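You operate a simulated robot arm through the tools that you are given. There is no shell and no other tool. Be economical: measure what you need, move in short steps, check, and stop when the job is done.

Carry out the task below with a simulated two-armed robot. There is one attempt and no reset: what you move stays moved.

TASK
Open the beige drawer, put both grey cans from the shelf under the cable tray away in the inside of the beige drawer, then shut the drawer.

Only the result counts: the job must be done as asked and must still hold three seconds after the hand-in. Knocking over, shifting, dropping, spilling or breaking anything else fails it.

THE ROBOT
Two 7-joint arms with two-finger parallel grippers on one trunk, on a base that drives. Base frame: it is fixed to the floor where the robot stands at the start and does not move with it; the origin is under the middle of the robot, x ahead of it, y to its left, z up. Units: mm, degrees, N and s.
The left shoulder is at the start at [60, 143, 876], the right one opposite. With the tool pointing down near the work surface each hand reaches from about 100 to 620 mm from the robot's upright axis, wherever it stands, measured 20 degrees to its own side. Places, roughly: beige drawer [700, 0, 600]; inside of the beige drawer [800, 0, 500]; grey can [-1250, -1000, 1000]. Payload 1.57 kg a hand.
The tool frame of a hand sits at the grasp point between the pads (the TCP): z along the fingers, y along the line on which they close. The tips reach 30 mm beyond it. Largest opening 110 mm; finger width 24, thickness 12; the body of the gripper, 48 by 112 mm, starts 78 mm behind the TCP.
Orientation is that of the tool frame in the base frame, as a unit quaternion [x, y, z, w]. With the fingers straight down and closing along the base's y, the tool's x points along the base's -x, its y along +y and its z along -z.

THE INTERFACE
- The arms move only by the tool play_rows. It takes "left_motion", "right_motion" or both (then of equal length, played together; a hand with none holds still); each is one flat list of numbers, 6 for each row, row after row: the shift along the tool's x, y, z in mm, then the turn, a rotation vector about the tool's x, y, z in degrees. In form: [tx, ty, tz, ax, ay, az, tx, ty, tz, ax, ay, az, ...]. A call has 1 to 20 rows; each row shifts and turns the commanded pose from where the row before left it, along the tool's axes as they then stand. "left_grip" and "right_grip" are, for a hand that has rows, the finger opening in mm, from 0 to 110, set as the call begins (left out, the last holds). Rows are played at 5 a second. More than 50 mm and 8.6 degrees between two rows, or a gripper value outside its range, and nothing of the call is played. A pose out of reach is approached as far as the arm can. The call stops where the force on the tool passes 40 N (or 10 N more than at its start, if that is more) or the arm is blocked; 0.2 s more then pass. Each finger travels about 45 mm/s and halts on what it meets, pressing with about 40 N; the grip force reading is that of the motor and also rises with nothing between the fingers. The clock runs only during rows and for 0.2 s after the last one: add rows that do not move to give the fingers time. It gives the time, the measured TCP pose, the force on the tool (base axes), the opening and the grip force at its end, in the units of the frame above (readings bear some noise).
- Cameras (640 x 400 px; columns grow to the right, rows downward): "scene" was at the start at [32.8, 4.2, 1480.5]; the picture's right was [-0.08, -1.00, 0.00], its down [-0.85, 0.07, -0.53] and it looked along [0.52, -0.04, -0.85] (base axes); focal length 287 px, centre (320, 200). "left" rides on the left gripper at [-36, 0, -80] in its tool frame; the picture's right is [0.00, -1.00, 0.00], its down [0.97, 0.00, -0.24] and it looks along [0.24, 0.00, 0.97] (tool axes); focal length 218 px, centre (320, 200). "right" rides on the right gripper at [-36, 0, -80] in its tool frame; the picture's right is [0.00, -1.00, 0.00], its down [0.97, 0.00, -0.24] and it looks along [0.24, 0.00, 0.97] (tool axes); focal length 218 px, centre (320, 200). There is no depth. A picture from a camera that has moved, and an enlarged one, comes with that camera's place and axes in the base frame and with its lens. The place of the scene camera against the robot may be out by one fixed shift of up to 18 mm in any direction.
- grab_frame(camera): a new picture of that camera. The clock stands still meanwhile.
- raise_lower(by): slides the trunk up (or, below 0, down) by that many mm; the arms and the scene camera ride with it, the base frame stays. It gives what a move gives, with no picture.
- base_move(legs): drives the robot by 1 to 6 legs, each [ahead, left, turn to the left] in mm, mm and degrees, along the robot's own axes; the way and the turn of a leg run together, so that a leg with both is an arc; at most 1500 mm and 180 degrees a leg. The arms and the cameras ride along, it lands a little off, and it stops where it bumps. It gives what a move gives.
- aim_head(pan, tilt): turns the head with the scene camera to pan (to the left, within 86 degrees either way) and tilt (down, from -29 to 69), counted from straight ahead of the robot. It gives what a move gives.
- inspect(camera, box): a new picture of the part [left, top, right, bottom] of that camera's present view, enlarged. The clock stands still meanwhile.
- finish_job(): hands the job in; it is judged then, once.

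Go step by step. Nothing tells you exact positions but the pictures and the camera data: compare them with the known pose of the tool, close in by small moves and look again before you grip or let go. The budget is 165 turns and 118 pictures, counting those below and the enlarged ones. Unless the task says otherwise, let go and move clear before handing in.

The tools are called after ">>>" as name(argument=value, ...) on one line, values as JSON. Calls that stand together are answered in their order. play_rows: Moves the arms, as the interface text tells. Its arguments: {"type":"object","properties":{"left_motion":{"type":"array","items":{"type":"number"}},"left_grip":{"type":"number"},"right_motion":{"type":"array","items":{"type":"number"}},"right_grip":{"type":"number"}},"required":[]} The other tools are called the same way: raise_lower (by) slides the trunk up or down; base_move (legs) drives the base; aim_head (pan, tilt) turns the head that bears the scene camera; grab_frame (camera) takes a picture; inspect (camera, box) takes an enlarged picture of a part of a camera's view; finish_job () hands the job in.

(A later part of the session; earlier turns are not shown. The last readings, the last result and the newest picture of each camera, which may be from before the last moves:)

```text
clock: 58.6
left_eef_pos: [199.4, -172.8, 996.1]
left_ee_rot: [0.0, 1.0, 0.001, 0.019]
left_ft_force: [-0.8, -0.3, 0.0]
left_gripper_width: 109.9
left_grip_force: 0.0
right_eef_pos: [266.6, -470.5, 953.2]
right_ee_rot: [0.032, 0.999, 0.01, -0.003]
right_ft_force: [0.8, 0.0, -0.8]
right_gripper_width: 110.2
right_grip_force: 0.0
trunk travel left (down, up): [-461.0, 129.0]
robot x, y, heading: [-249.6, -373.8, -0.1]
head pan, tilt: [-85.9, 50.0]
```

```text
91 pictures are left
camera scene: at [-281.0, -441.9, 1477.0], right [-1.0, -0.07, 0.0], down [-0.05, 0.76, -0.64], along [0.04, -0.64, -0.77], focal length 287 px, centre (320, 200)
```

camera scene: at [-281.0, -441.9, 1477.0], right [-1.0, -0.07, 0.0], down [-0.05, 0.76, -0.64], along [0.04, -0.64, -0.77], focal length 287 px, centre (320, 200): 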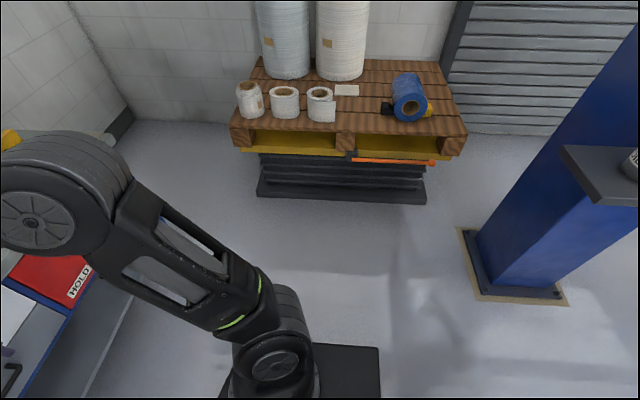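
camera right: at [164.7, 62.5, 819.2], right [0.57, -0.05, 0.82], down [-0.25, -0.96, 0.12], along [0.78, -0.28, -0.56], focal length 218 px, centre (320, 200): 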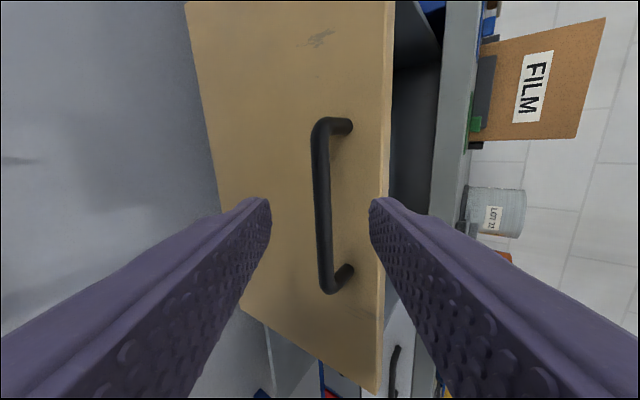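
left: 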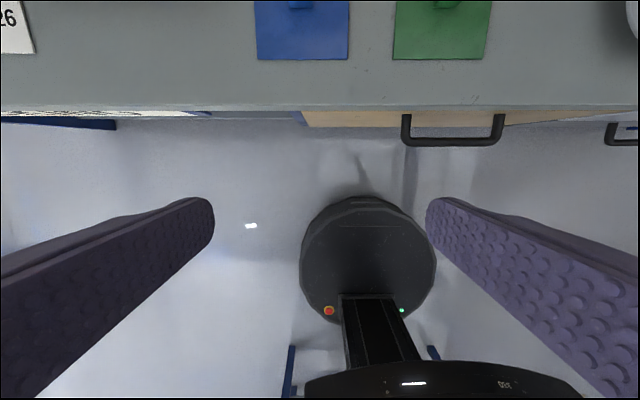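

Forward clearance is fine. I'll approach the shelf from its near end, facing -x, so first I strafe right along the free corridor and turn right by 90°.

>>> base_move(legs=[[0, -600, 0], [0, 0, -90]])

>>> aim_head(pan=-70, tilt=20)

>>> grab_frame(camera="scene")

```text
clock: 65.9
left_eef_pos: [-60.4, -1426.3, 997.0]
left_ee_rot: [0.713, 0.701, -0.014, 0.015]
left_ft_force: [-0.2, 0.5, 0.6]
left_gripper_width: 109.9
left_grip_force: 0.0
right_eef_pos: [-358.1, -1488.9, 954.9]
right_ee_rot: [0.735, 0.679, 0.009, 0.007]
right_ft_force: [0.0, -0.1, 0.1]
right_gripper_width: 110.0
right_grip_force: 0.0
trunk travel left (down, up): [-461.0, 129.0]
robot x, y, heading: [-255.6, -970.5, -90.9]
head pan, tilt: [-85.9, 50.0]
```

```text
clock: 66.8
left_eef_pos: [-60.5, -1425.8, 996.0]
left_ee_rot: [0.713, 0.701, -0.014, 0.015]
left_ft_force: [-0.1, -0.8, -0.2]
left_gripper_width: 110.4
left_grip_force: 0.0
right_eef_pos: [-356.6, -1488.3, 953.5]
right_ee_rot: [0.734, 0.679, 0.009, 0.006]
right_ft_force: [-0.5, -0.2, -0.1]
right_gripper_width: 110.1
right_grip_force: 0.1
trunk travel left (down, up): [-461.0, 129.0]
robot x, y, heading: [-253.7, -973.8, -91.4]
head pan, tilt: [-70.0, 20.0]
```

```text
90 pictures are left
camera scene: at [-347.6, -963.3, 1522.5], right [-0.32, 0.95, 0.0], down [0.32, 0.11, -0.94], along [-0.89, -0.3, -0.34], focal length 287 px, centre (320, 200)
```

scene: 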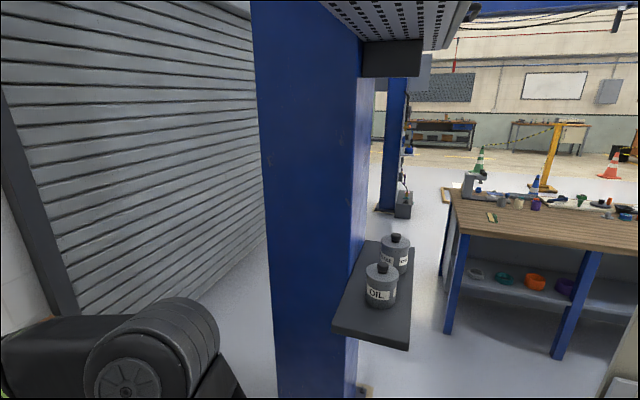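

The shelf with the OIL and GREASE cans is clear, and the cable tray is well above it. I'll raise the trunk a bit and turn to face the shelf end-on.

>>> raise_lower(by=129)

>>> base_move(legs=[[0, 0, -89]])

>>> aim_head(pan=0, tilt=30)

>>> grab_frame(camera="scene")

>>> inspect(camera="scene", box=[240, 120, 400, 220])

```text
clock: 68.4
left_eef_pos: [-60.8, -1426.4, 1126.5]
left_ee_rot: [0.713, 0.701, -0.014, 0.015]
left_ft_force: [0.5, 0.4, -0.1]
left_gripper_width: 110.0
left_grip_force: 0.0
right_eef_pos: [-357.2, -1488.7, 1082.8]
right_ee_rot: [0.734, 0.679, 0.01, 0.006]
right_ft_force: [-0.4, 0.9, 0.2]
right_gripper_width: 110.0
right_grip_force: 0.0
trunk travel left (down, up): [-590.0, 0.0]
robot x, y, heading: [-255.1, -971.3, -90.9]
head pan, tilt: [-70.0, 20.0]
```

```text
clock: 72.5
left_eef_pos: [-700.3, -1183.5, 1126.3]
left_ee_rot: [1.0, 0.01, -0.02, 0.002]
left_ft_force: [0.3, -0.4, 0.7]
left_gripper_width: 110.1
left_grip_force: 0.0
right_eef_pos: [-774.9, -889.6, 1083.4]
right_ee_rot: [1.0, -0.02, 0.002, 0.01]
right_ft_force: [0.2, -0.1, 0.2]
right_gripper_width: 109.8
right_grip_force: 0.1
trunk travel left (down, up): [-590.0, 0.0]
robot x, y, heading: [-253.4, -967.7, -178.9]
head pan, tilt: [-70.0, 20.0]
```

```text
clock: 73.9
left_eef_pos: [-700.7, -1184.8, 1125.3]
left_ee_rot: [1.0, 0.011, -0.019, 0.001]
left_ft_force: [-0.5, -0.4, 1.4]
left_gripper_width: 110.0
left_grip_force: 0.0
right_eef_pos: [-773.4, -888.4, 1082.9]
right_ee_rot: [1.0, -0.02, 0.003, 0.011]
right_ft_force: [-0.3, -0.2, 0.0]
right_gripper_width: 110.0
right_grip_force: 0.0
trunk travel left (down, up): [-590.0, 0.0]
robot x, y, heading: [-254.2, -971.3, -179.2]
head pan, tilt: [0.0, 30.0]
```

```text
89 pictures are left
camera scene: at [-320.7, -964.1, 1635.6], right [-0.02, 1.0, 0.0], down [0.5, 0.01, -0.87], along [-0.87, -0.02, -0.5], focal length 287 px, centre (320, 200)
```

scene: 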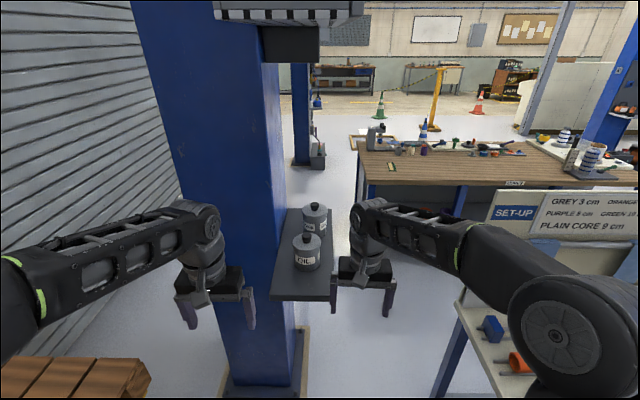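

```text
4.00 times, centred on (320, 170) of scene
camera zoom: at [-320.7, -964.1, 1635.6], right [-0.02, 1.0, 0.0], down [0.5, 0.01, -0.87], along [-0.87, -0.02, -0.5], focal length 1149 px, centre (320, 320)
```

zoom: 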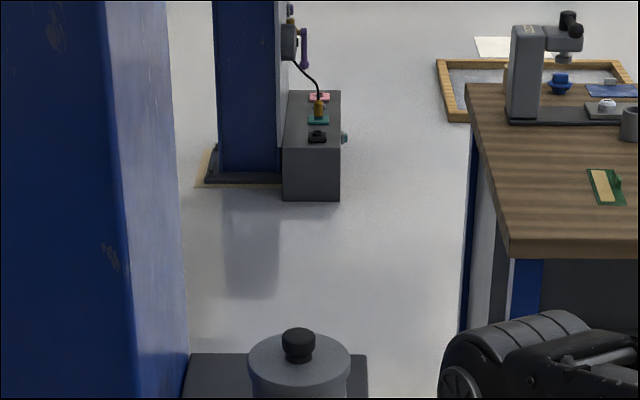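

The cans' knob tops are at about z≈1090. I'll raise both hands clear, bring the left hand in from the column side, and drive closer.

>>> play_rows(left_motion=[0, -30, -20, 0, 2.2, 0, 0, -30, -20, 0, 0, 0, 0, -30, -20, 0, 0, 0, 0, -30, -20, 0, 0, 0, 0, 0, 0, 0, 0, 0], right_motion=[30, -15, -30, 1.2, 0, 0, 30, -15, -30, 0, 0, 0, 30, -15, -30, 0, 0, 0, 30, -15, -20, 0, 0, 0, 0, 0, 0, 0, 0, 0])

>>> base_move(legs=[[300, 0, 0]])

>>> aim_head(pan=0, tilt=45)

>>> grab_frame(camera="scene")

>>> grab_frame(camera="left")

```text
clock: 75.1
left_eef_pos: [-701.4, -1096.0, 1180.8]
left_ee_rot: [1.0, 0.011, -0.001, 0.001]
left_ft_force: [-0.6, 0.0, 0.6]
left_gripper_width: 109.8
left_grip_force: 0.1
left hand out of reach, approached as far as the arm can: row 3, 4
right_eef_pos: [-678.3, -847.3, 1174.4]
right_ee_rot: [1.0, -0.02, 0.005, -0.001]
right_ft_force: [0.0, -0.4, -0.8]
right_gripper_width: 110.1
right_grip_force: 0.1
right hand out of reach, approached as far as the arm can: row 4
trunk travel left (down, up): [-590.0, 0.0]
robot x, y, heading: [-253.7, -972.1, -179.1]
head pan, tilt: [0.0, 30.0]
```

```text
clock: 77.2
left_eef_pos: [-997.2, -1101.5, 1180.7]
left_ee_rot: [1.0, 0.01, -0.001, 0.001]
left_ft_force: [-0.5, 0.1, -0.2]
left_gripper_width: 110.0
left_grip_force: 0.0
right_eef_pos: [-975.2, -852.9, 1174.5]
right_ee_rot: [1.0, -0.019, 0.005, -0.002]
right_ft_force: [0.0, -0.1, -0.6]
right_gripper_width: 110.1
right_grip_force: 0.0
trunk travel left (down, up): [-590.0, 0.0]
robot x, y, heading: [-547.0, -979.5, -178.8]
head pan, tilt: [0.0, 30.0]
```

```text
clock: 77.9
left_eef_pos: [-995.6, -1102.7, 1181.3]
left_ee_rot: [1.0, 0.011, -0.003, 0.001]
left_ft_force: [-0.2, 0.1, 0.6]
left_gripper_width: 109.7
left_grip_force: 0.1
right_eef_pos: [-974.4, -852.7, 1174.4]
right_ee_rot: [1.0, -0.02, 0.004, -0.002]
right_ft_force: [0.5, 0.4, 0.7]
right_gripper_width: 110.2
right_grip_force: 0.1
trunk travel left (down, up): [-590.0, 0.0]
robot x, y, heading: [-546.9, -973.8, -178.8]
head pan, tilt: [0.0, 45.0]
```

```text
87 pictures are left
camera scene: at [-606.1, -969.3, 1613.0], right [-0.02, 1.0, 0.0], down [0.71, 0.01, -0.71], along [-0.71, -0.01, -0.71], focal length 287 px, centre (320, 200)
```

scene: 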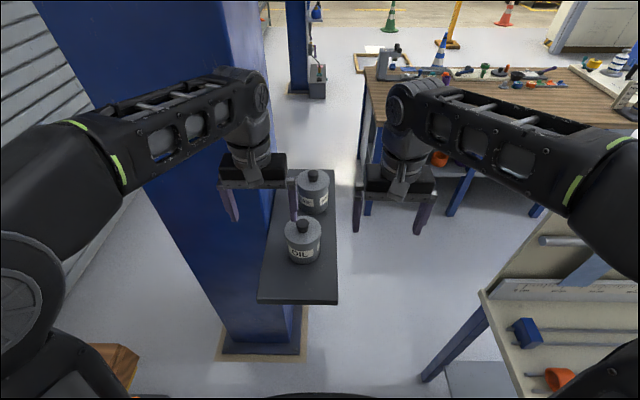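

```text
86 pictures are left
camera left: at [-1030.5, -1102.5, 1261.4], right [-0.02, 1.0, 0.0], down [0.97, 0.02, 0.24], along [0.24, 0.0, -0.97], focal length 218 px, centre (320, 200)
```

left: 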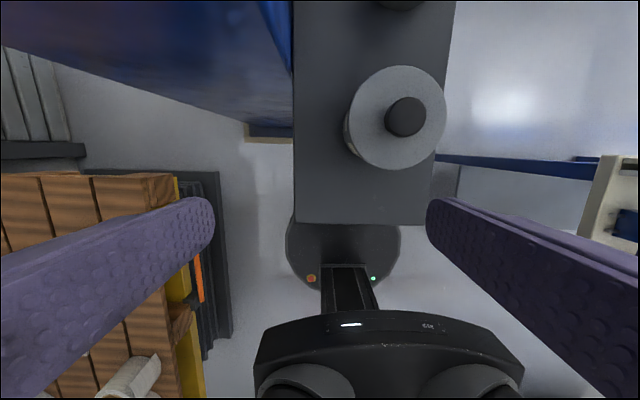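

>>> play_rows(left_motion=[10, -20, 10, 0, 0, 0, 10, -20, 10, 0, 0, 0, 10, -20, 10, 0, 0, 0, 0, -10, 5, 0, 0, 0, 0, 0, 0, 0, 0, 0])

>>> grab_frame(camera="left")

```text
clock: 79.1
left_eef_pos: [-966.7, -1032.8, 1145.3]
left_ee_rot: [1.0, 0.011, -0.002, 0.001]
left_ft_force: [-0.6, 0.4, -0.2]
left_gripper_width: 109.8
left_grip_force: 0.1
right_eef_pos: [-973.9, -852.0, 1174.9]
right_ee_rot: [1.0, -0.02, 0.003, -0.002]
right_ft_force: [-0.1, 0.2, 0.2]
right_gripper_width: 109.7
right_grip_force: 0.0
trunk travel left (down, up): [-590.0, 0.0]
robot x, y, heading: [-551.5, -979.0, -178.9]
head pan, tilt: [0.0, 45.0]
```

```text
85 pictures are left
camera left: at [-1002.0, -1032.1, 1226.0], right [-0.02, 1.0, 0.0], down [0.97, 0.02, 0.24], along [0.24, 0.0, -0.97], focal length 218 px, centre (320, 200)
```

left: 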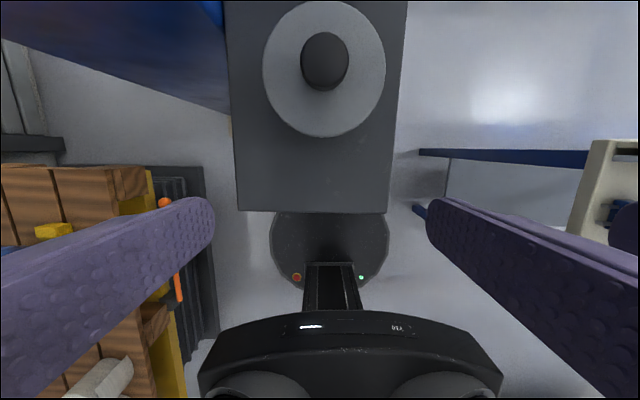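

Two views triangulate the OIL can to about [-1058, -1031], rim z≈1044 and diameter ≈91 mm. I'll move the left hand above it and check before lowering over it.

>>> play_rows(left_motion=[-31, -2, 0, 0, 0, 0, -31, -1, 0, 0, 0, 0, -30, -1, 0, 0, 0, 0, 0, 0, 25, 0, 0, 0, 0, 0, 25, 0, 0, 0, 0, 0, 10, 0, 0, 0, 0, 0, 0, 0, 0, 0])

>>> grab_frame(camera="left")

>>> grab_frame(camera="right")

```text
clock: 80.7
left_eef_pos: [-1058.7, -1029.4, 1087.1]
left_ee_rot: [1.0, 0.011, -0.001, 0.001]
left_ft_force: [0.2, 0.9, -0.2]
left_gripper_width: 109.8
left_grip_force: 0.1
right_eef_pos: [-972.5, -851.8, 1174.9]
right_ee_rot: [1.0, -0.02, 0.004, -0.002]
right_ft_force: [0.5, -0.1, 0.2]
right_gripper_width: 110.0
right_grip_force: 0.0
trunk travel left (down, up): [-590.0, 0.0]
robot x, y, heading: [-550.1, -974.0, -179.1]
head pan, tilt: [0.0, 45.0]
```

```text
84 pictures are left
camera left: at [-1093.6, -1030.8, 1167.4], right [-0.02, 1.0, 0.0], down [0.97, 0.02, 0.24], along [0.24, 0.0, -0.97], focal length 218 px, centre (320, 200)
```

left: 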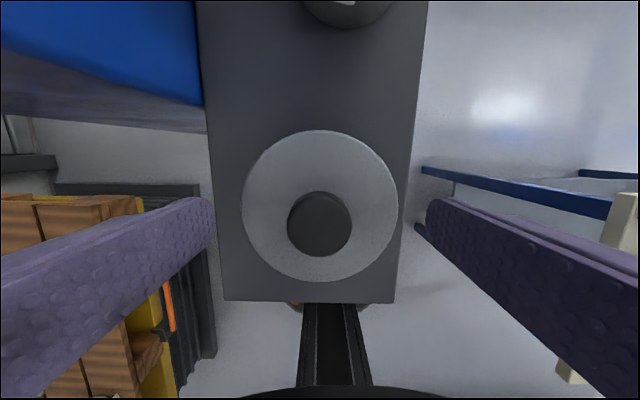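

```text
83 pictures are left
camera right: at [-1010.7, -850.8, 1254.5], right [0.04, 1.0, 0.0], down [0.97, -0.04, 0.25], along [0.25, -0.01, -0.97], focal length 218 px, centre (320, 200)
```

right: 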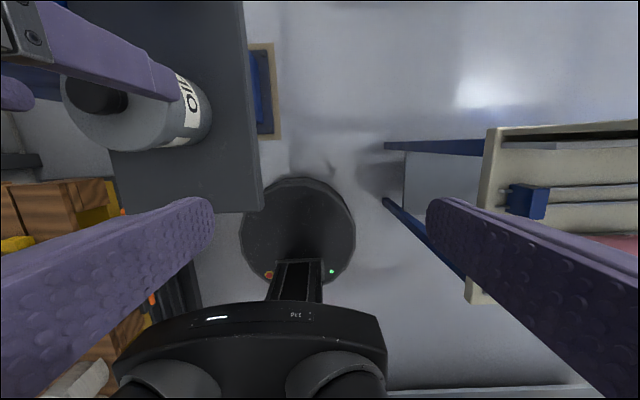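

The can is centred under the fingers. Descending and gripping.

>>> play_rows(left_motion=[0, 1, 15, 0, 0, 0, 0, 0, 15, 0, 0, 0, 0, 0, 15, 0, 0, 0, 0, 0, 15, 0, 0, 0, 0, 0, 14, 0, 0, 0, 0, 0, 0, 0, 0, 0])

>>> grab_frame(camera="left")

```text
clock: 82.1
left_eef_pos: [-1059.1, -1031.1, 1013.3]
left_ee_rot: [1.0, 0.01, -0.002, 0.0]
left_ft_force: [-1.3, -0.4, -0.5]
left_gripper_width: 109.9
left_grip_force: 0.0
right_eef_pos: [-973.8, -852.2, 1174.1]
right_ee_rot: [1.0, -0.02, 0.004, -0.002]
right_ft_force: [0.5, 0.0, -0.7]
right_gripper_width: 109.9
right_grip_force: 0.0
trunk travel left (down, up): [-590.0, 0.0]
robot x, y, heading: [-549.2, -977.7, -179.0]
head pan, tilt: [0.0, 45.0]
```

```text
82 pictures are left
camera left: at [-1093.5, -1031.4, 1093.1], right [-0.02, 1.0, 0.0], down [0.97, 0.02, 0.24], along [0.24, 0.0, -0.97], focal length 218 px, centre (320, 200)
```

left: 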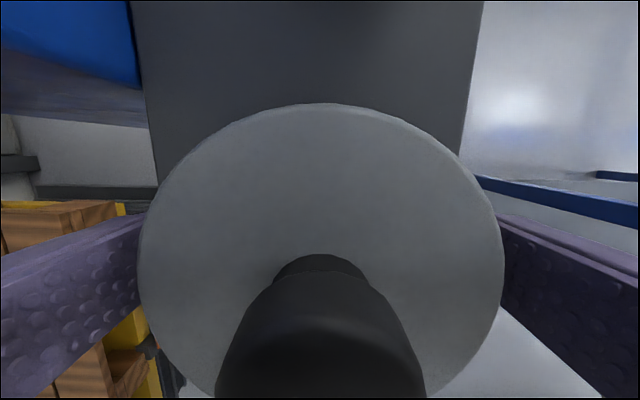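

>>> play_rows(left_motion=[0, 0, 0, 0, 0, 0, 0, 0, 0, 0, 0, 0, 0, 0, 0, 0, 0, 0, 0, 0, 0, 0, 0, 0, 0, 0, 0, 0, 0, 0], left_grip=60)

>>> play_rows(left_motion=[0, 0, 0, 0, 0, 0, 0, 0, -8, 0, 0, 0, 0, 0, -8, 0, 0, 0, 0, 0, 0, 0, 0, 0])

>>> grab_frame(camera="left")

```text
clock: 83.3
left_eef_pos: [-1060.2, -1031.1, 1013.1]
left_ee_rot: [1.0, 0.009, -0.001, 0.001]
left_ft_force: [-0.2, -0.5, -2.0]
left_gripper_width: 95.8
left_grip_force: 40.0
right_eef_pos: [-973.3, -852.0, 1174.4]
right_ee_rot: [1.0, -0.02, 0.003, -0.002]
right_ft_force: [0.6, 0.4, 0.9]
right_gripper_width: 110.1
right_grip_force: 0.0
trunk travel left (down, up): [-590.0, 0.0]
robot x, y, heading: [-550.7, -977.2, -179.2]
head pan, tilt: [0.0, 45.0]
```

```text
clock: 84.3
left_eef_pos: [-1060.7, -1030.4, 1027.8]
left_ee_rot: [1.0, 0.011, -0.001, 0.001]
left_ft_force: [0.4, -0.3, -1.9]
left_gripper_width: 95.6
left_grip_force: 40.3
right_eef_pos: [-974.0, -852.2, 1174.3]
right_ee_rot: [1.0, -0.02, 0.005, -0.002]
right_ft_force: [0.2, 0.2, -0.2]
right_gripper_width: 110.2
right_grip_force: 0.0
trunk travel left (down, up): [-590.0, 0.0]
robot x, y, heading: [-547.5, -982.5, -179.0]
head pan, tilt: [0.0, 45.0]
```

```text
81 pictures are left
camera left: at [-1094.3, -1030.6, 1108.7], right [-0.02, 1.0, 0.0], down [0.97, 0.02, 0.24], along [0.24, 0.0, -0.97], focal length 218 px, centre (320, 200)
```

left: 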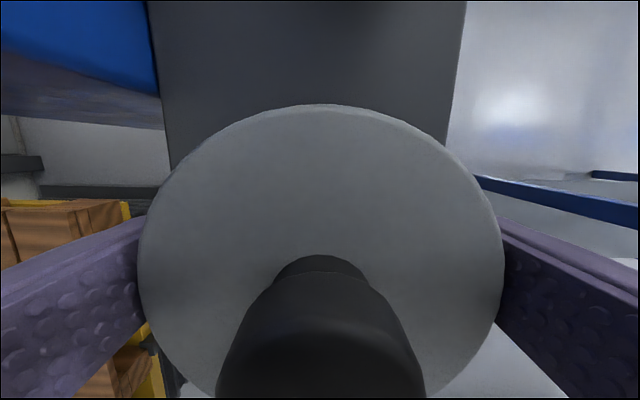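

OIL can gripped and lifted. I'll lift it higher, pull it back off the shelf, and make room for the right hand.

>>> play_rows(left_motion=[0, 0, -25, 0, 0, 0, 0, 0, -25, 0, 0, 0, 0, 0, -25, 0, 0, 0, 0, 0, -25, 0, 0, 0, 30, 0, 0, 0, 0, 0, 30, 10, 0, 0, 0, 0, 30, 20, 0, 0, 0, 0, 30, 20, 0, 0, 0, 0, 30, 25, 0, 0, 0, 0, 0, 0, 0, 0, 0, 0])

>>> grab_frame(camera="scene")

```text
clock: 86.5
left_eef_pos: [-909.9, -1101.5, 1127.9]
left_ee_rot: [1.0, 0.01, -0.002, 0.001]
left_ft_force: [-0.1, -0.8, -2.0]
left_gripper_width: 95.8
left_grip_force: 40.1
right_eef_pos: [-973.7, -851.8, 1173.9]
right_ee_rot: [1.0, -0.02, 0.005, -0.001]
right_ft_force: [0.5, -0.2, 0.1]
right_gripper_width: 110.1
right_grip_force: 0.0
trunk travel left (down, up): [-590.0, 0.0]
robot x, y, heading: [-549.9, -980.0, -179.0]
head pan, tilt: [0.0, 45.0]
```

```text
80 pictures are left
camera scene: at [-607.2, -968.7, 1612.9], right [-0.02, 1.0, 0.0], down [0.71, 0.01, -0.71], along [-0.71, -0.01, -0.71], focal length 287 px, centre (320, 200)
```

scene: 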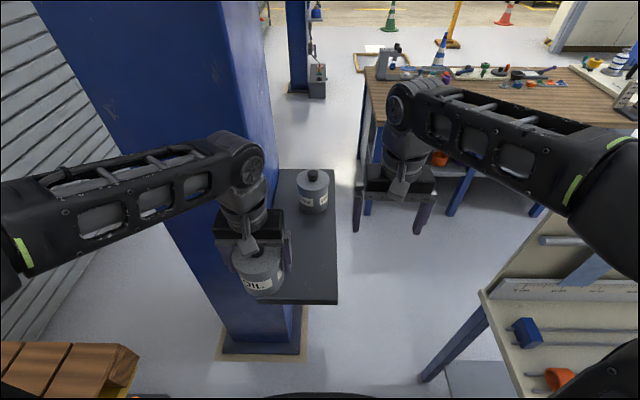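

>>> play_rows(left_motion=[30, 5, 0, 0, 0, 0, 30, 5, 0, 0, 0, 0, 20, 5, 0, 0, 0, 0, 0, 0, 0, 0, 0, 0])

>>> base_move(legs=[[120, 0, 0]])

>>> play_rows(right_motion=[-30, 20, 5, 0, 0, 0, -30, 20, 5, 0, 0, 0, -20, 20, 5, 0, 0, 0, 0, 0, 0, 0, 0, 0])

>>> grab_frame(camera="right")

>>> grab_frame(camera="scene")

```text
clock: 87.5
left_eef_pos: [-828.7, -1116.0, 1126.7]
left_ee_rot: [1.0, 0.01, -0.001, 0.0]
left_ft_force: [0.3, -0.5, -2.8]
left_gripper_width: 95.2
left_grip_force: 40.1
right_eef_pos: [-974.6, -853.1, 1174.8]
right_ee_rot: [1.0, -0.02, 0.004, -0.002]
right_ft_force: [-0.8, 0.0, 0.2]
right_gripper_width: 109.9
right_grip_force: 0.0
trunk travel left (down, up): [-590.0, 0.0]
robot x, y, heading: [-553.0, -972.5, -178.9]
head pan, tilt: [0.0, 45.0]
```

```text
clock: 88.8
left_eef_pos: [-948.9, -1117.4, 1127.2]
left_ee_rot: [1.0, 0.011, -0.001, 0.001]
left_ft_force: [-0.4, -0.1, -1.8]
left_gripper_width: 95.5
left_grip_force: 39.9
right_eef_pos: [-1094.2, -854.6, 1173.9]
right_ee_rot: [1.0, -0.021, 0.005, -0.002]
right_ft_force: [0.6, 0.6, -0.7]
right_gripper_width: 110.1
right_grip_force: 0.0
trunk travel left (down, up): [-590.0, 0.0]
robot x, y, heading: [-666.2, -979.2, -179.0]
head pan, tilt: [0.0, 45.0]
```

```text
clock: 89.8
left_eef_pos: [-948.4, -1117.1, 1126.8]
left_ee_rot: [1.0, 0.01, -0.002, 0.001]
left_ft_force: [-0.3, -0.1, -1.5]
left_gripper_width: 95.1
left_grip_force: 40.2
right_eef_pos: [-1177.1, -911.5, 1157.3]
right_ee_rot: [1.0, -0.02, 0.004, -0.001]
right_ft_force: [0.0, -0.1, 0.2]
right_gripper_width: 110.2
right_grip_force: 0.0
trunk travel left (down, up): [-590.0, 0.0]
robot x, y, heading: [-669.1, -981.3, -178.9]
head pan, tilt: [0.0, 45.0]
```

```text
79 pictures are left
camera right: at [-1213.4, -910.7, 1236.9], right [0.04, 1.0, 0.0], down [0.97, -0.04, 0.25], along [0.25, -0.01, -0.97], focal length 218 px, centre (320, 200)
```

right: 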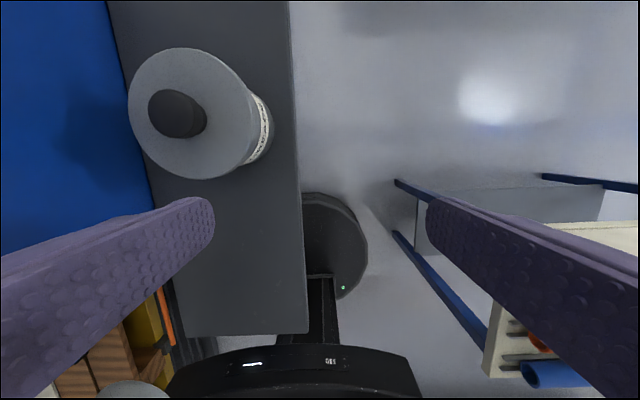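

```text
78 pictures are left
camera scene: at [-725.3, -971.0, 1613.0], right [-0.02, 1.0, 0.0], down [0.71, 0.01, -0.71], along [-0.71, -0.01, -0.71], focal length 287 px, centre (320, 200)
```

scene: 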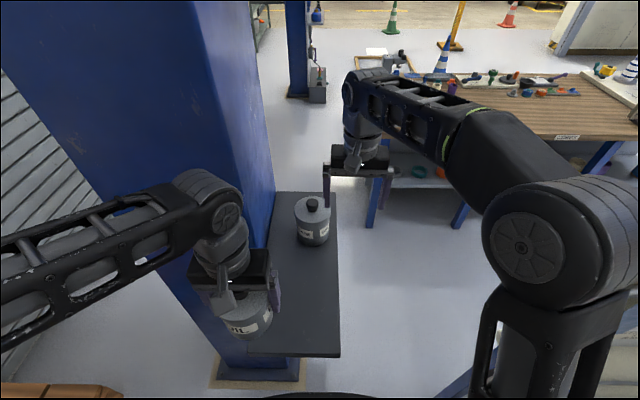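

>>> play_rows(right_motion=[-20, 26, 0, 0, 0, 0, -20, 26, 0, 0, 0, 0, -22, 26, 0, 0, 0, 0, 0, 26, 0, 0, 0, 0, 0, 0, 20, 0, 0, 0, 0, 0, 10, 0, 0, 0, 0, 0, 0, 0, 0, 0])

>>> grab_frame(camera="right")

```text
clock: 91.4
left_eef_pos: [-947.4, -1118.5, 1126.6]
left_ee_rot: [1.0, 0.011, 0.0, 0.0]
left_ft_force: [0.1, 0.1, -1.5]
left_gripper_width: 95.2
left_grip_force: 40.4
right_eef_pos: [-1184.8, -920.7, 1125.3]
right_ee_rot: [1.0, -0.02, 0.004, -0.002]
right_ft_force: [-0.4, 0.4, -0.6]
right_gripper_width: 110.0
right_grip_force: 0.1
right hand out of reach, approached as far as the arm can: row 1, 2, 3, 4
trunk travel left (down, up): [-590.0, 0.0]
robot x, y, heading: [-668.1, -978.1, -179.1]
head pan, tilt: [0.0, 45.0]
```

```text
77 pictures are left
camera right: at [-1220.6, -919.5, 1206.0], right [0.04, 1.0, 0.0], down [0.97, -0.04, 0.25], along [0.25, -0.01, -0.97], focal length 218 px, centre (320, 200)
```

right: 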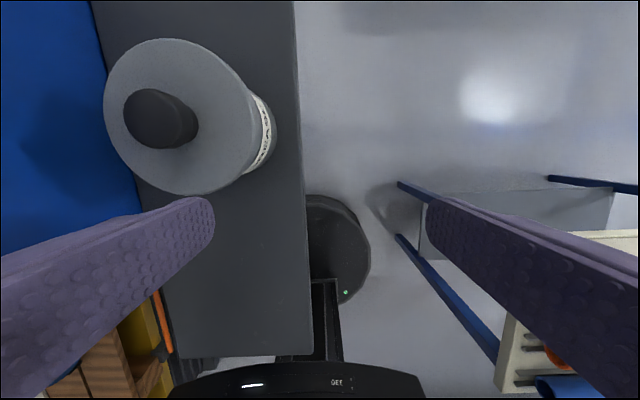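

>>> play_rows(left_motion=[25, 0, 0, 0, 0, 0, 25, 0, 0, 0, 0, 0, 0, 0, 0, 0, 0, 0])

>>> base_move(legs=[[50, 0, 0]])

>>> play_rows(right_motion=[0, 23, 0, 0, 0, 0, 0, 23, 0, 0, 0, 0, 0, 23, 0, 0, 0, 0, 0, 23, 0, 0, 0, 0, 0, 0, 0, 0, 0, 0])

>>> grab_frame(camera="right")

```text
clock: 92.2
left_eef_pos: [-897.7, -1116.7, 1125.5]
left_ee_rot: [1.0, 0.01, -0.001, 0.001]
left_ft_force: [-0.6, 0.4, -2.9]
left_gripper_width: 94.8
left_grip_force: 40.0
right_eef_pos: [-1184.4, -921.0, 1126.2]
right_ee_rot: [1.0, -0.02, 0.004, -0.002]
right_ft_force: [0.7, -0.2, -0.5]
right_gripper_width: 110.1
right_grip_force: 0.2
trunk travel left (down, up): [-590.0, 0.0]
robot x, y, heading: [-668.2, -980.2, -178.9]
head pan, tilt: [0.0, 45.0]
```

```text
clock: 93.1
left_eef_pos: [-949.6, -1118.2, 1127.0]
left_ee_rot: [1.0, 0.011, -0.001, 0.001]
left_ft_force: [-0.6, 0.1, -2.3]
left_gripper_width: 95.1
left_grip_force: 40.0
right_eef_pos: [-1235.9, -920.9, 1125.1]
right_ee_rot: [1.0, -0.02, 0.005, -0.001]
right_ft_force: [-0.5, 0.0, -0.6]
right_gripper_width: 110.1
right_grip_force: 0.1
trunk travel left (down, up): [-590.0, 0.0]
robot x, y, heading: [-721.0, -985.8, -179.1]
head pan, tilt: [0.0, 45.0]
```

```text
clock: 94.3
left_eef_pos: [-947.7, -1116.5, 1126.6]
left_ee_rot: [1.0, 0.01, -0.001, 0.001]
left_ft_force: [0.7, -0.4, -2.4]
left_gripper_width: 94.9
left_grip_force: 39.6
right_eef_pos: [-1237.9, -1016.5, 1125.6]
right_ee_rot: [1.0, -0.021, 0.005, -0.003]
right_ft_force: [-0.4, -0.2, 0.3]
right_gripper_width: 110.2
right_grip_force: 0.0
trunk travel left (down, up): [-590.0, 0.0]
robot x, y, heading: [-716.7, -978.4, -179.0]
head pan, tilt: [0.0, 45.0]
```

```text
76 pictures are left
camera right: at [-1274.2, -1013.7, 1205.6], right [0.04, 1.0, 0.0], down [0.97, -0.04, 0.25], along [0.25, -0.01, -0.97], focal length 218 px, centre (320, 200)
```

right: 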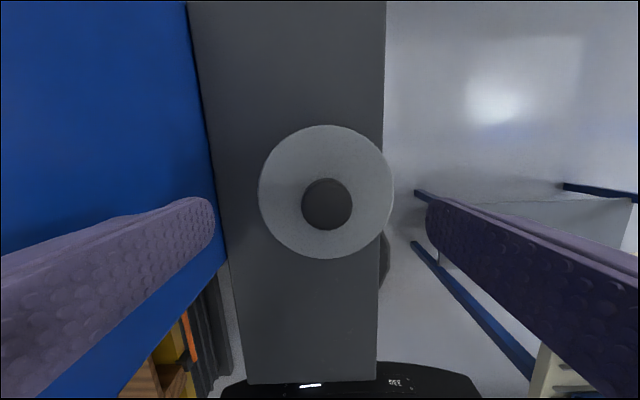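

>>> play_rows(right_motion=[-3, -5.5, 0, 0, 0, 0, 0, 0, 20, 0, 0, 0, 0, 0, 15, 0, 0, 0, 0, 0, 0, 0, 0, 0])

>>> grab_frame(camera="right")

```text
clock: 95.3
left_eef_pos: [-947.4, -1118.5, 1126.8]
left_ee_rot: [1.0, 0.011, -0.001, 0.001]
left_ft_force: [0.0, -0.2, -2.1]
left_gripper_width: 94.9
left_grip_force: 40.2
right_eef_pos: [-1239.8, -1008.0, 1091.2]
right_ee_rot: [1.0, -0.02, 0.004, 0.0]
right_ft_force: [0.2, -0.4, 1.3]
right_gripper_width: 109.9
right_grip_force: 0.1
trunk travel left (down, up): [-590.0, 0.0]
robot x, y, heading: [-717.4, -981.6, -178.8]
head pan, tilt: [0.0, 45.0]
```

```text
75 pictures are left
camera right: at [-1277.2, -1006.8, 1171.5], right [0.04, 1.0, 0.0], down [0.97, -0.04, 0.25], along [0.25, -0.01, -0.97], focal length 218 px, centre (320, 200)
```

right: 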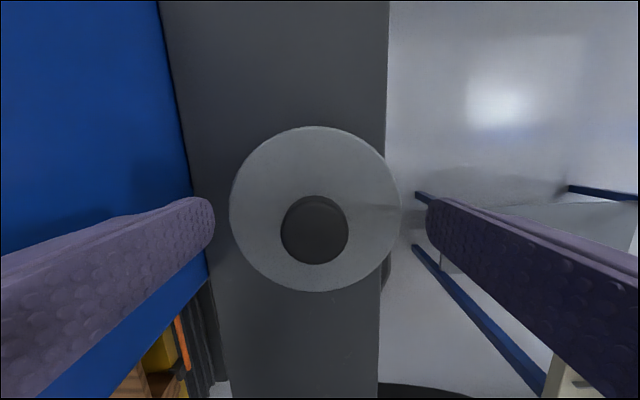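

The GREASE can is larger, about 101–105 mm, so centring matters. I'll correct 3 mm sideways and go a bit lower to check.

>>> play_rows(right_motion=[1, 3, 0, 0, 0, 0, 0, 0, 12, 0, 0, 0, 0, 0, 0, 0, 0, 0])

>>> grab_frame(camera="right")

```text
clock: 96.1
left_eef_pos: [-947.7, -1118.9, 1126.6]
left_ee_rot: [1.0, 0.01, -0.002, 0.001]
left_ft_force: [1.4, -0.4, -2.1]
left_gripper_width: 94.8
left_grip_force: 39.7
right_eef_pos: [-1238.8, -1010.3, 1079.6]
right_ee_rot: [1.0, -0.02, 0.003, -0.001]
right_ft_force: [-0.4, -0.3, 1.0]
right_gripper_width: 110.0
right_grip_force: 0.1
trunk travel left (down, up): [-590.0, 0.0]
robot x, y, heading: [-718.5, -983.2, -178.9]
head pan, tilt: [0.0, 45.0]
```

```text
74 pictures are left
camera right: at [-1276.2, -1009.3, 1159.4], right [0.04, 1.0, 0.0], down [0.97, -0.04, 0.25], along [0.25, -0.01, -0.97], focal length 218 px, centre (320, 200)
```

right: 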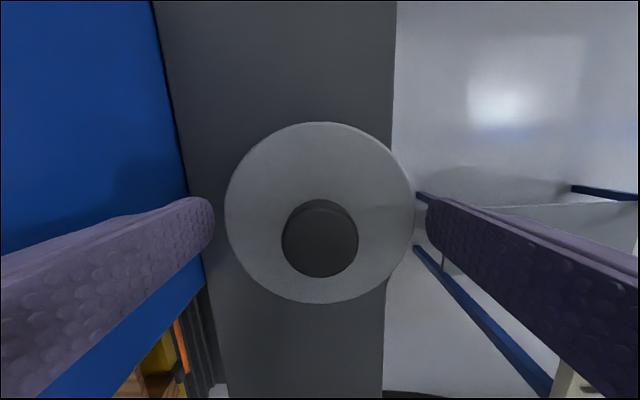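

Centred, with about 5 mm on each side. Descending and gripping.

>>> play_rows(right_motion=[0, 0, 14, 0, 0, 0, 0, 0, 14, 0, 0, 0, 0, 0, 14, 0, 0, 0, 0, 0, 14, 0, 0, 0, 0, 0, 10, 0, 0, 0, 0, 0, 0, 0, 0, 0])

>>> play_rows(right_motion=[0, 0, 0, 0, 0, 0, 0, 0, 0, 0, 0, 0, 0, 0, 0, 0, 0, 0, 0, 0, 0, 0, 0, 0, 0, 0, 0, 0, 0, 0], right_grip=70)

>>> grab_frame(camera="right")

```text
clock: 97.5
left_eef_pos: [-947.1, -1119.6, 1126.9]
left_ee_rot: [1.0, 0.011, 0.0, 0.001]
left_ft_force: [-0.4, -0.1, -2.1]
left_gripper_width: 94.3
left_grip_force: 39.8
right_eef_pos: [-1239.0, -1009.8, 1012.2]
right_ee_rot: [1.0, -0.021, 0.004, -0.001]
right_ft_force: [-0.7, -0.2, 0.2]
right_gripper_width: 110.1
right_grip_force: 0.1
trunk travel left (down, up): [-590.0, 0.0]
robot x, y, heading: [-719.2, -982.4, -179.0]
head pan, tilt: [0.0, 45.0]
```

```text
clock: 98.7
left_eef_pos: [-948.9, -1117.9, 1125.7]
left_ee_rot: [1.0, 0.011, -0.001, 0.001]
left_ft_force: [0.0, 0.0, -1.8]
left_gripper_width: 94.3
left_grip_force: 40.2
right_eef_pos: [-1239.5, -1010.0, 1013.3]
right_ee_rot: [1.0, -0.02, 0.005, -0.002]
right_ft_force: [0.4, -0.7, -0.5]
right_gripper_width: 101.0
right_grip_force: 40.3
trunk travel left (down, up): [-590.0, 0.0]
robot x, y, heading: [-720.9, -979.3, -178.9]
head pan, tilt: [0.0, 45.0]
```

```text
73 pictures are left
camera right: at [-1274.7, -1008.4, 1093.2], right [0.04, 1.0, 0.0], down [0.97, -0.04, 0.25], along [0.25, -0.01, -0.97], focal length 218 px, centre (320, 200)
```

right: 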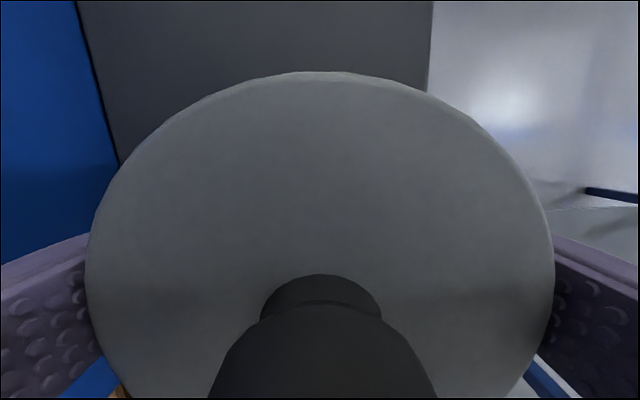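

Gripped at 101 mm. I'll lift, then check the left can, since its width is slowly creeping.

>>> play_rows(right_motion=[0, 0, -10, 0, 0, 0, 0, 0, -20, 0, 0, 0, 0, 0, -25, 0, 0, 0, 0, 0, -25, 0, 0, 0, 0, 0, -20, 0, 0, 0, 0, 0, 0, 0, 0, 0])

>>> grab_frame(camera="left")

>>> grab_frame(camera="scene")

```text
clock: 100.1
left_eef_pos: [-947.3, -1117.9, 1127.3]
left_ee_rot: [1.0, 0.011, -0.001, 0.001]
left_ft_force: [0.1, 0.5, -1.8]
left_gripper_width: 94.2
left_grip_force: 39.5
right_eef_pos: [-1238.6, -1010.8, 1114.0]
right_ee_rot: [1.0, -0.019, 0.005, -0.001]
right_ft_force: [0.7, 0.0, -2.4]
right_gripper_width: 100.8
right_grip_force: 40.0
trunk travel left (down, up): [-590.0, 0.0]
robot x, y, heading: [-716.7, -980.3, -178.8]
head pan, tilt: [0.0, 45.0]
```

```text
72 pictures are left
camera left: at [-982.2, -1118.8, 1206.9], right [-0.02, 1.0, 0.0], down [0.97, 0.02, 0.24], along [0.24, 0.0, -0.97], focal length 218 px, centre (320, 200)
```

left: 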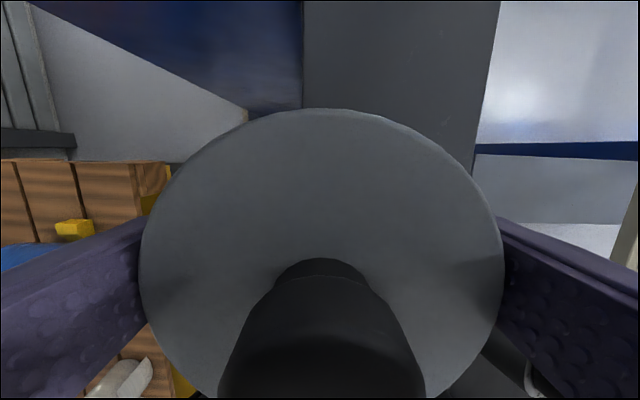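

```text
71 pictures are left
camera scene: at [-775.7, -972.7, 1612.9], right [-0.02, 1.0, 0.0], down [0.71, 0.01, -0.71], along [-0.71, -0.01, -0.71], focal length 287 px, centre (320, 200)
```

scene: 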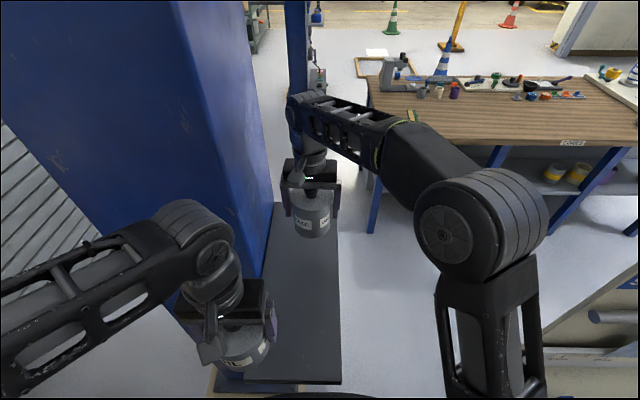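

Both cans are held. I'll back away from the shelf, turn left back to heading 0 the way I came, and return.

>>> base_move(legs=[[-450, 0, 0], [0, 0, 89], [0, 0, 90]])

>>> grab_frame(camera="scene")

```text
clock: 110.4
left_eef_pos: [-21.4, -848.4, 1126.0]
left_ee_rot: [0.015, 1.0, 0.001, 0.001]
left_ft_force: [1.2, 0.2, -2.8]
left_gripper_width: 92.8
left_grip_force: 40.2
right_eef_pos: [262.7, -970.4, 1113.0]
right_ee_rot: [0.046, 0.999, -0.002, -0.005]
right_ft_force: [0.2, 1.0, -2.6]
right_gripper_width: 99.7
right_grip_force: 39.7
trunk travel left (down, up): [-590.0, 0.0]
robot x, y, heading: [-259.0, -972.7, -1.7]
head pan, tilt: [0.0, 45.0]
```

```text
70 pictures are left
camera scene: at [-211.5, -964.7, 1612.9], right [-0.03, -1.0, 0.0], down [-0.71, 0.02, -0.71], along [0.71, -0.02, -0.71], focal length 287 px, centre (320, 200)
```

scene: 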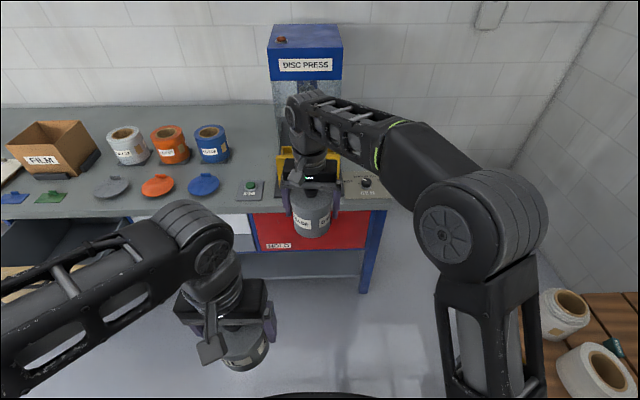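

>>> grab_frame(camera="left")

>>> base_move(legs=[[0, 0, 1.7], [0, 960, 0]])

>>> aim_head(pan=0, tilt=55)

>>> grab_frame(camera="scene")

```text
69 pictures are left
camera left: at [16.2, -849.8, 1206.9], right [-0.03, -1.0, 0.0], down [-0.97, 0.03, 0.24], along [-0.24, 0.01, -0.97], focal length 218 px, centre (320, 200)
```

left: 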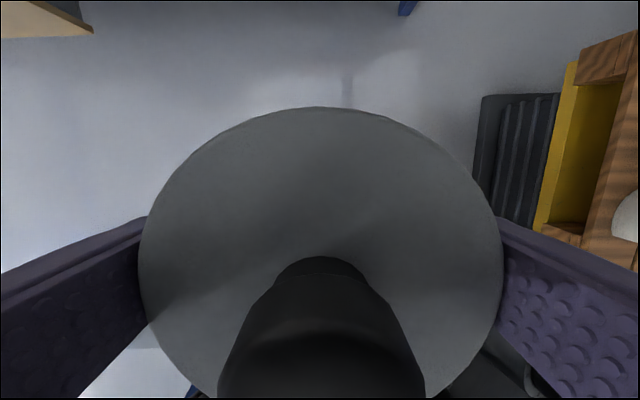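

```text
clock: 115.8
left_eef_pos: [-18.5, 117.4, 1126.3]
left_ee_rot: [0.003, 1.0, 0.0, 0.001]
left_ft_force: [-0.9, 0.5, -2.0]
left_gripper_width: 92.6
left_grip_force: 40.1
right_eef_pos: [268.0, 4.8, 1113.3]
right_ee_rot: [0.033, 0.999, -0.002, -0.005]
right_ft_force: [-0.2, 0.3, -1.8]
right_gripper_width: 99.3
right_grip_force: 39.8
trunk travel left (down, up): [-590.0, 0.0]
robot x, y, heading: [-254.0, -10.0, -0.5]
head pan, tilt: [0.0, 45.0]
```

```text
clock: 116.5
left_eef_pos: [-19.5, 118.0, 1127.0]
left_ee_rot: [0.003, 1.0, 0.001, 0.001]
left_ft_force: [1.1, -0.1, -2.2]
left_gripper_width: 92.4
left_grip_force: 40.0
right_eef_pos: [267.9, 4.0, 1112.3]
right_ee_rot: [0.032, 0.999, -0.002, -0.003]
right_ft_force: [0.7, -0.4, -1.4]
right_gripper_width: 99.3
right_grip_force: 40.3
trunk travel left (down, up): [-590.0, 0.0]
robot x, y, heading: [-253.3, -10.0, -0.6]
head pan, tilt: [0.0, 55.0]
```

```text
68 pictures are left
camera scene: at [-215.7, -3.7, 1599.5], right [-0.01, -1.0, 0.0], down [-0.82, 0.01, -0.57], along [0.57, 0.0, -0.82], focal length 287 px, centre (320, 200)
```

scene: 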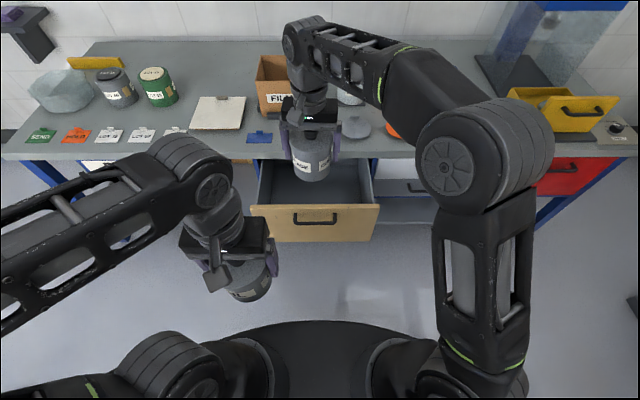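

Both cans are steady and the drawer is ahead. I'll spread the hands, drive up, and place the cans over the open drawer, right can at y≈-95 and left can at y≈+85.

>>> play_rows(right_motion=[0, -25, 12, 0, 0, 0, 0, -25, 12, 0, 0, 0, 0, -25, 12, 0, 0, 0, 0, -25, 12, 0, 0, 0, 0, 0, 0, 0, 0, 0])

>>> base_move(legs=[[160, 0, 0.5]])

>>> play_rows(left_motion=[-30, -3, 10, 0, 0, 0, -30, -3, 10, 0, 0, 0, -30, -3, 10, 0, 0, 0, -30, -3, 10, 0, 0, 0, -30, -3, 10, 0, 0, 0, -30, -3, 10, 0, 0, 0, -30, -3, 5, 0, 0, 0, -30, -3, 0, 0, 0, 0, -30, -3, 0, 0, 0, 0, 0, 0, 0, 0, 0, 0])

>>> grab_frame(camera="scene")

```text
clock: 117.7
left_eef_pos: [-19.7, 118.2, 1125.8]
left_ee_rot: [0.002, 1.0, 0.001, 0.001]
left_ft_force: [-0.2, 0.1, -2.0]
left_gripper_width: 92.6
left_grip_force: 40.1
right_eef_pos: [259.6, -98.3, 1067.4]
right_ee_rot: [0.033, 0.999, -0.002, -0.004]
right_ft_force: [0.1, 0.1, -3.1]
right_gripper_width: 98.9
right_grip_force: 39.4
trunk travel left (down, up): [-590.0, 0.0]
robot x, y, heading: [-255.9, -13.3, -0.5]
head pan, tilt: [0.0, 55.0]
```

```text
clock: 119.1
left_eef_pos: [143.4, 119.8, 1126.4]
left_ee_rot: [-0.004, 1.0, 0.001, 0.0]
left_ft_force: [0.6, 0.9, -1.9]
left_gripper_width: 92.1
left_grip_force: 39.6
right_eef_pos: [423.0, -92.2, 1066.6]
right_ee_rot: [0.027, 1.0, -0.001, -0.004]
right_ft_force: [-0.1, 0.2, -2.8]
right_gripper_width: 98.8
right_grip_force: 39.7
trunk travel left (down, up): [-590.0, 0.0]
robot x, y, heading: [-88.6, -13.5, 0.3]
head pan, tilt: [0.0, 55.0]
```

```text
clock: 121.3
left_eef_pos: [412.4, 93.8, 1063.5]
left_ee_rot: [-0.004, 1.0, 0.001, 0.001]
left_ft_force: [-0.7, 0.3, -2.1]
left_gripper_width: 91.9
left_grip_force: 39.9
right_eef_pos: [423.0, -92.1, 1067.6]
right_ee_rot: [0.028, 1.0, -0.002, -0.005]
right_ft_force: [0.1, 0.0, -2.0]
right_gripper_width: 98.3
right_grip_force: 40.0
trunk travel left (down, up): [-590.0, 0.0]
robot x, y, heading: [-90.2, -16.4, 0.4]
head pan, tilt: [0.0, 55.0]
```

```text
67 pictures are left
camera scene: at [-53.7, -3.3, 1599.5], right [0.0, -1.0, 0.0], down [-0.82, 0.0, -0.57], along [0.57, 0.0, -0.82], focal length 287 px, centre (320, 200)
```

scene: 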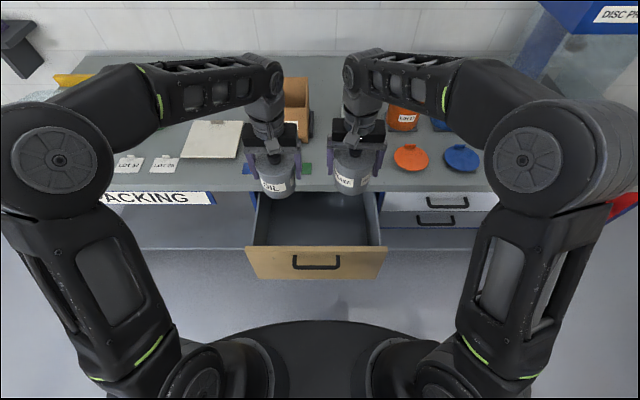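

Both cans hang over the drawer opening. I'll look into the drawer to gauge its floor height.

>>> inspect(camera="scene", box=[230, 150, 400, 290])

>>> grab_frame(camera="left")

```text
2.86 times, centred on (315, 220) of scene
camera zoom: at [-53.7, -3.3, 1599.5], right [0.0, -1.0, 0.0], down [-0.82, 0.0, -0.57], along [0.57, 0.0, -0.82], focal length 820 px, centre (334, 143)
```

zoom: 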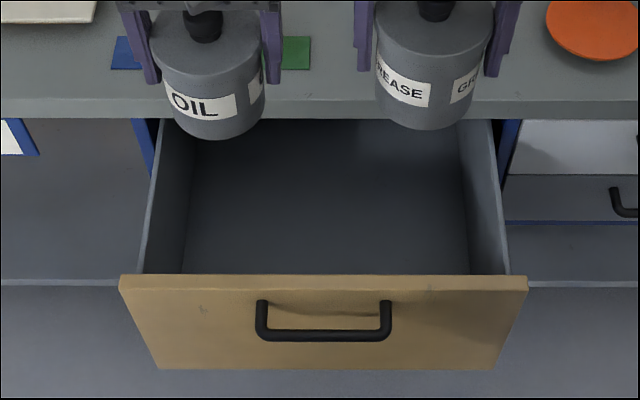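

```text
65 pictures are left
camera left: at [449.6, 93.6, 1144.1], right [0.01, -1.0, 0.0], down [-0.97, -0.01, 0.24], along [-0.24, 0.0, -0.97], focal length 218 px, centre (320, 200)
```

left: 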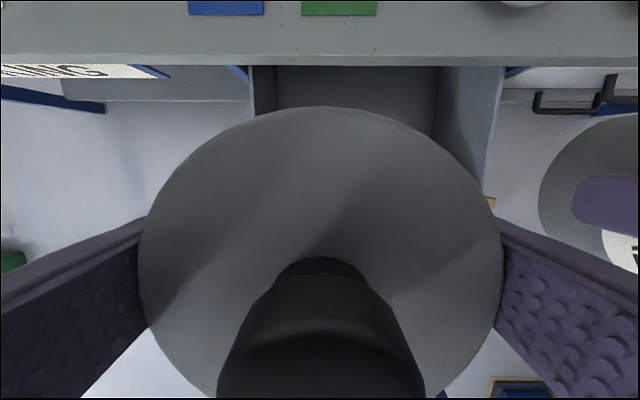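

The drawer floor is at about z≈536 and the interior spans about ±195 mm in y. I'll lower with the trunk in stages.

>>> raise_lower(by=-250)

>>> grab_frame(camera="scene")

```text
clock: 123.9
left_eef_pos: [412.6, 93.4, 813.2]
left_ee_rot: [-0.004, 1.0, 0.001, 0.001]
left_ft_force: [0.1, 0.4, -2.0]
left_gripper_width: 91.7
left_grip_force: 39.8
right_eef_pos: [422.3, -93.1, 816.6]
right_ee_rot: [0.027, 1.0, -0.002, -0.004]
right_ft_force: [-1.0, 0.6, -1.8]
right_gripper_width: 98.4
right_grip_force: 39.7
trunk travel left (down, up): [-340.0, 250.0]
robot x, y, heading: [-89.2, -10.6, 0.4]
head pan, tilt: [0.0, 55.0]
```

```text
64 pictures are left
camera scene: at [-53.2, -3.5, 1349.6], right [0.0, -1.0, 0.0], down [-0.82, 0.0, -0.57], along [0.57, 0.0, -0.82], focal length 287 px, centre (320, 200)
```

scene: 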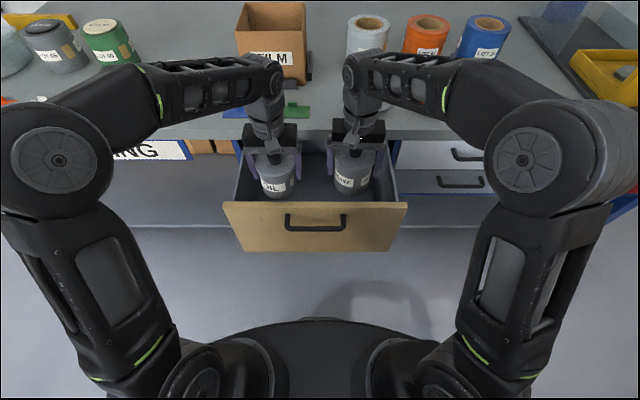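

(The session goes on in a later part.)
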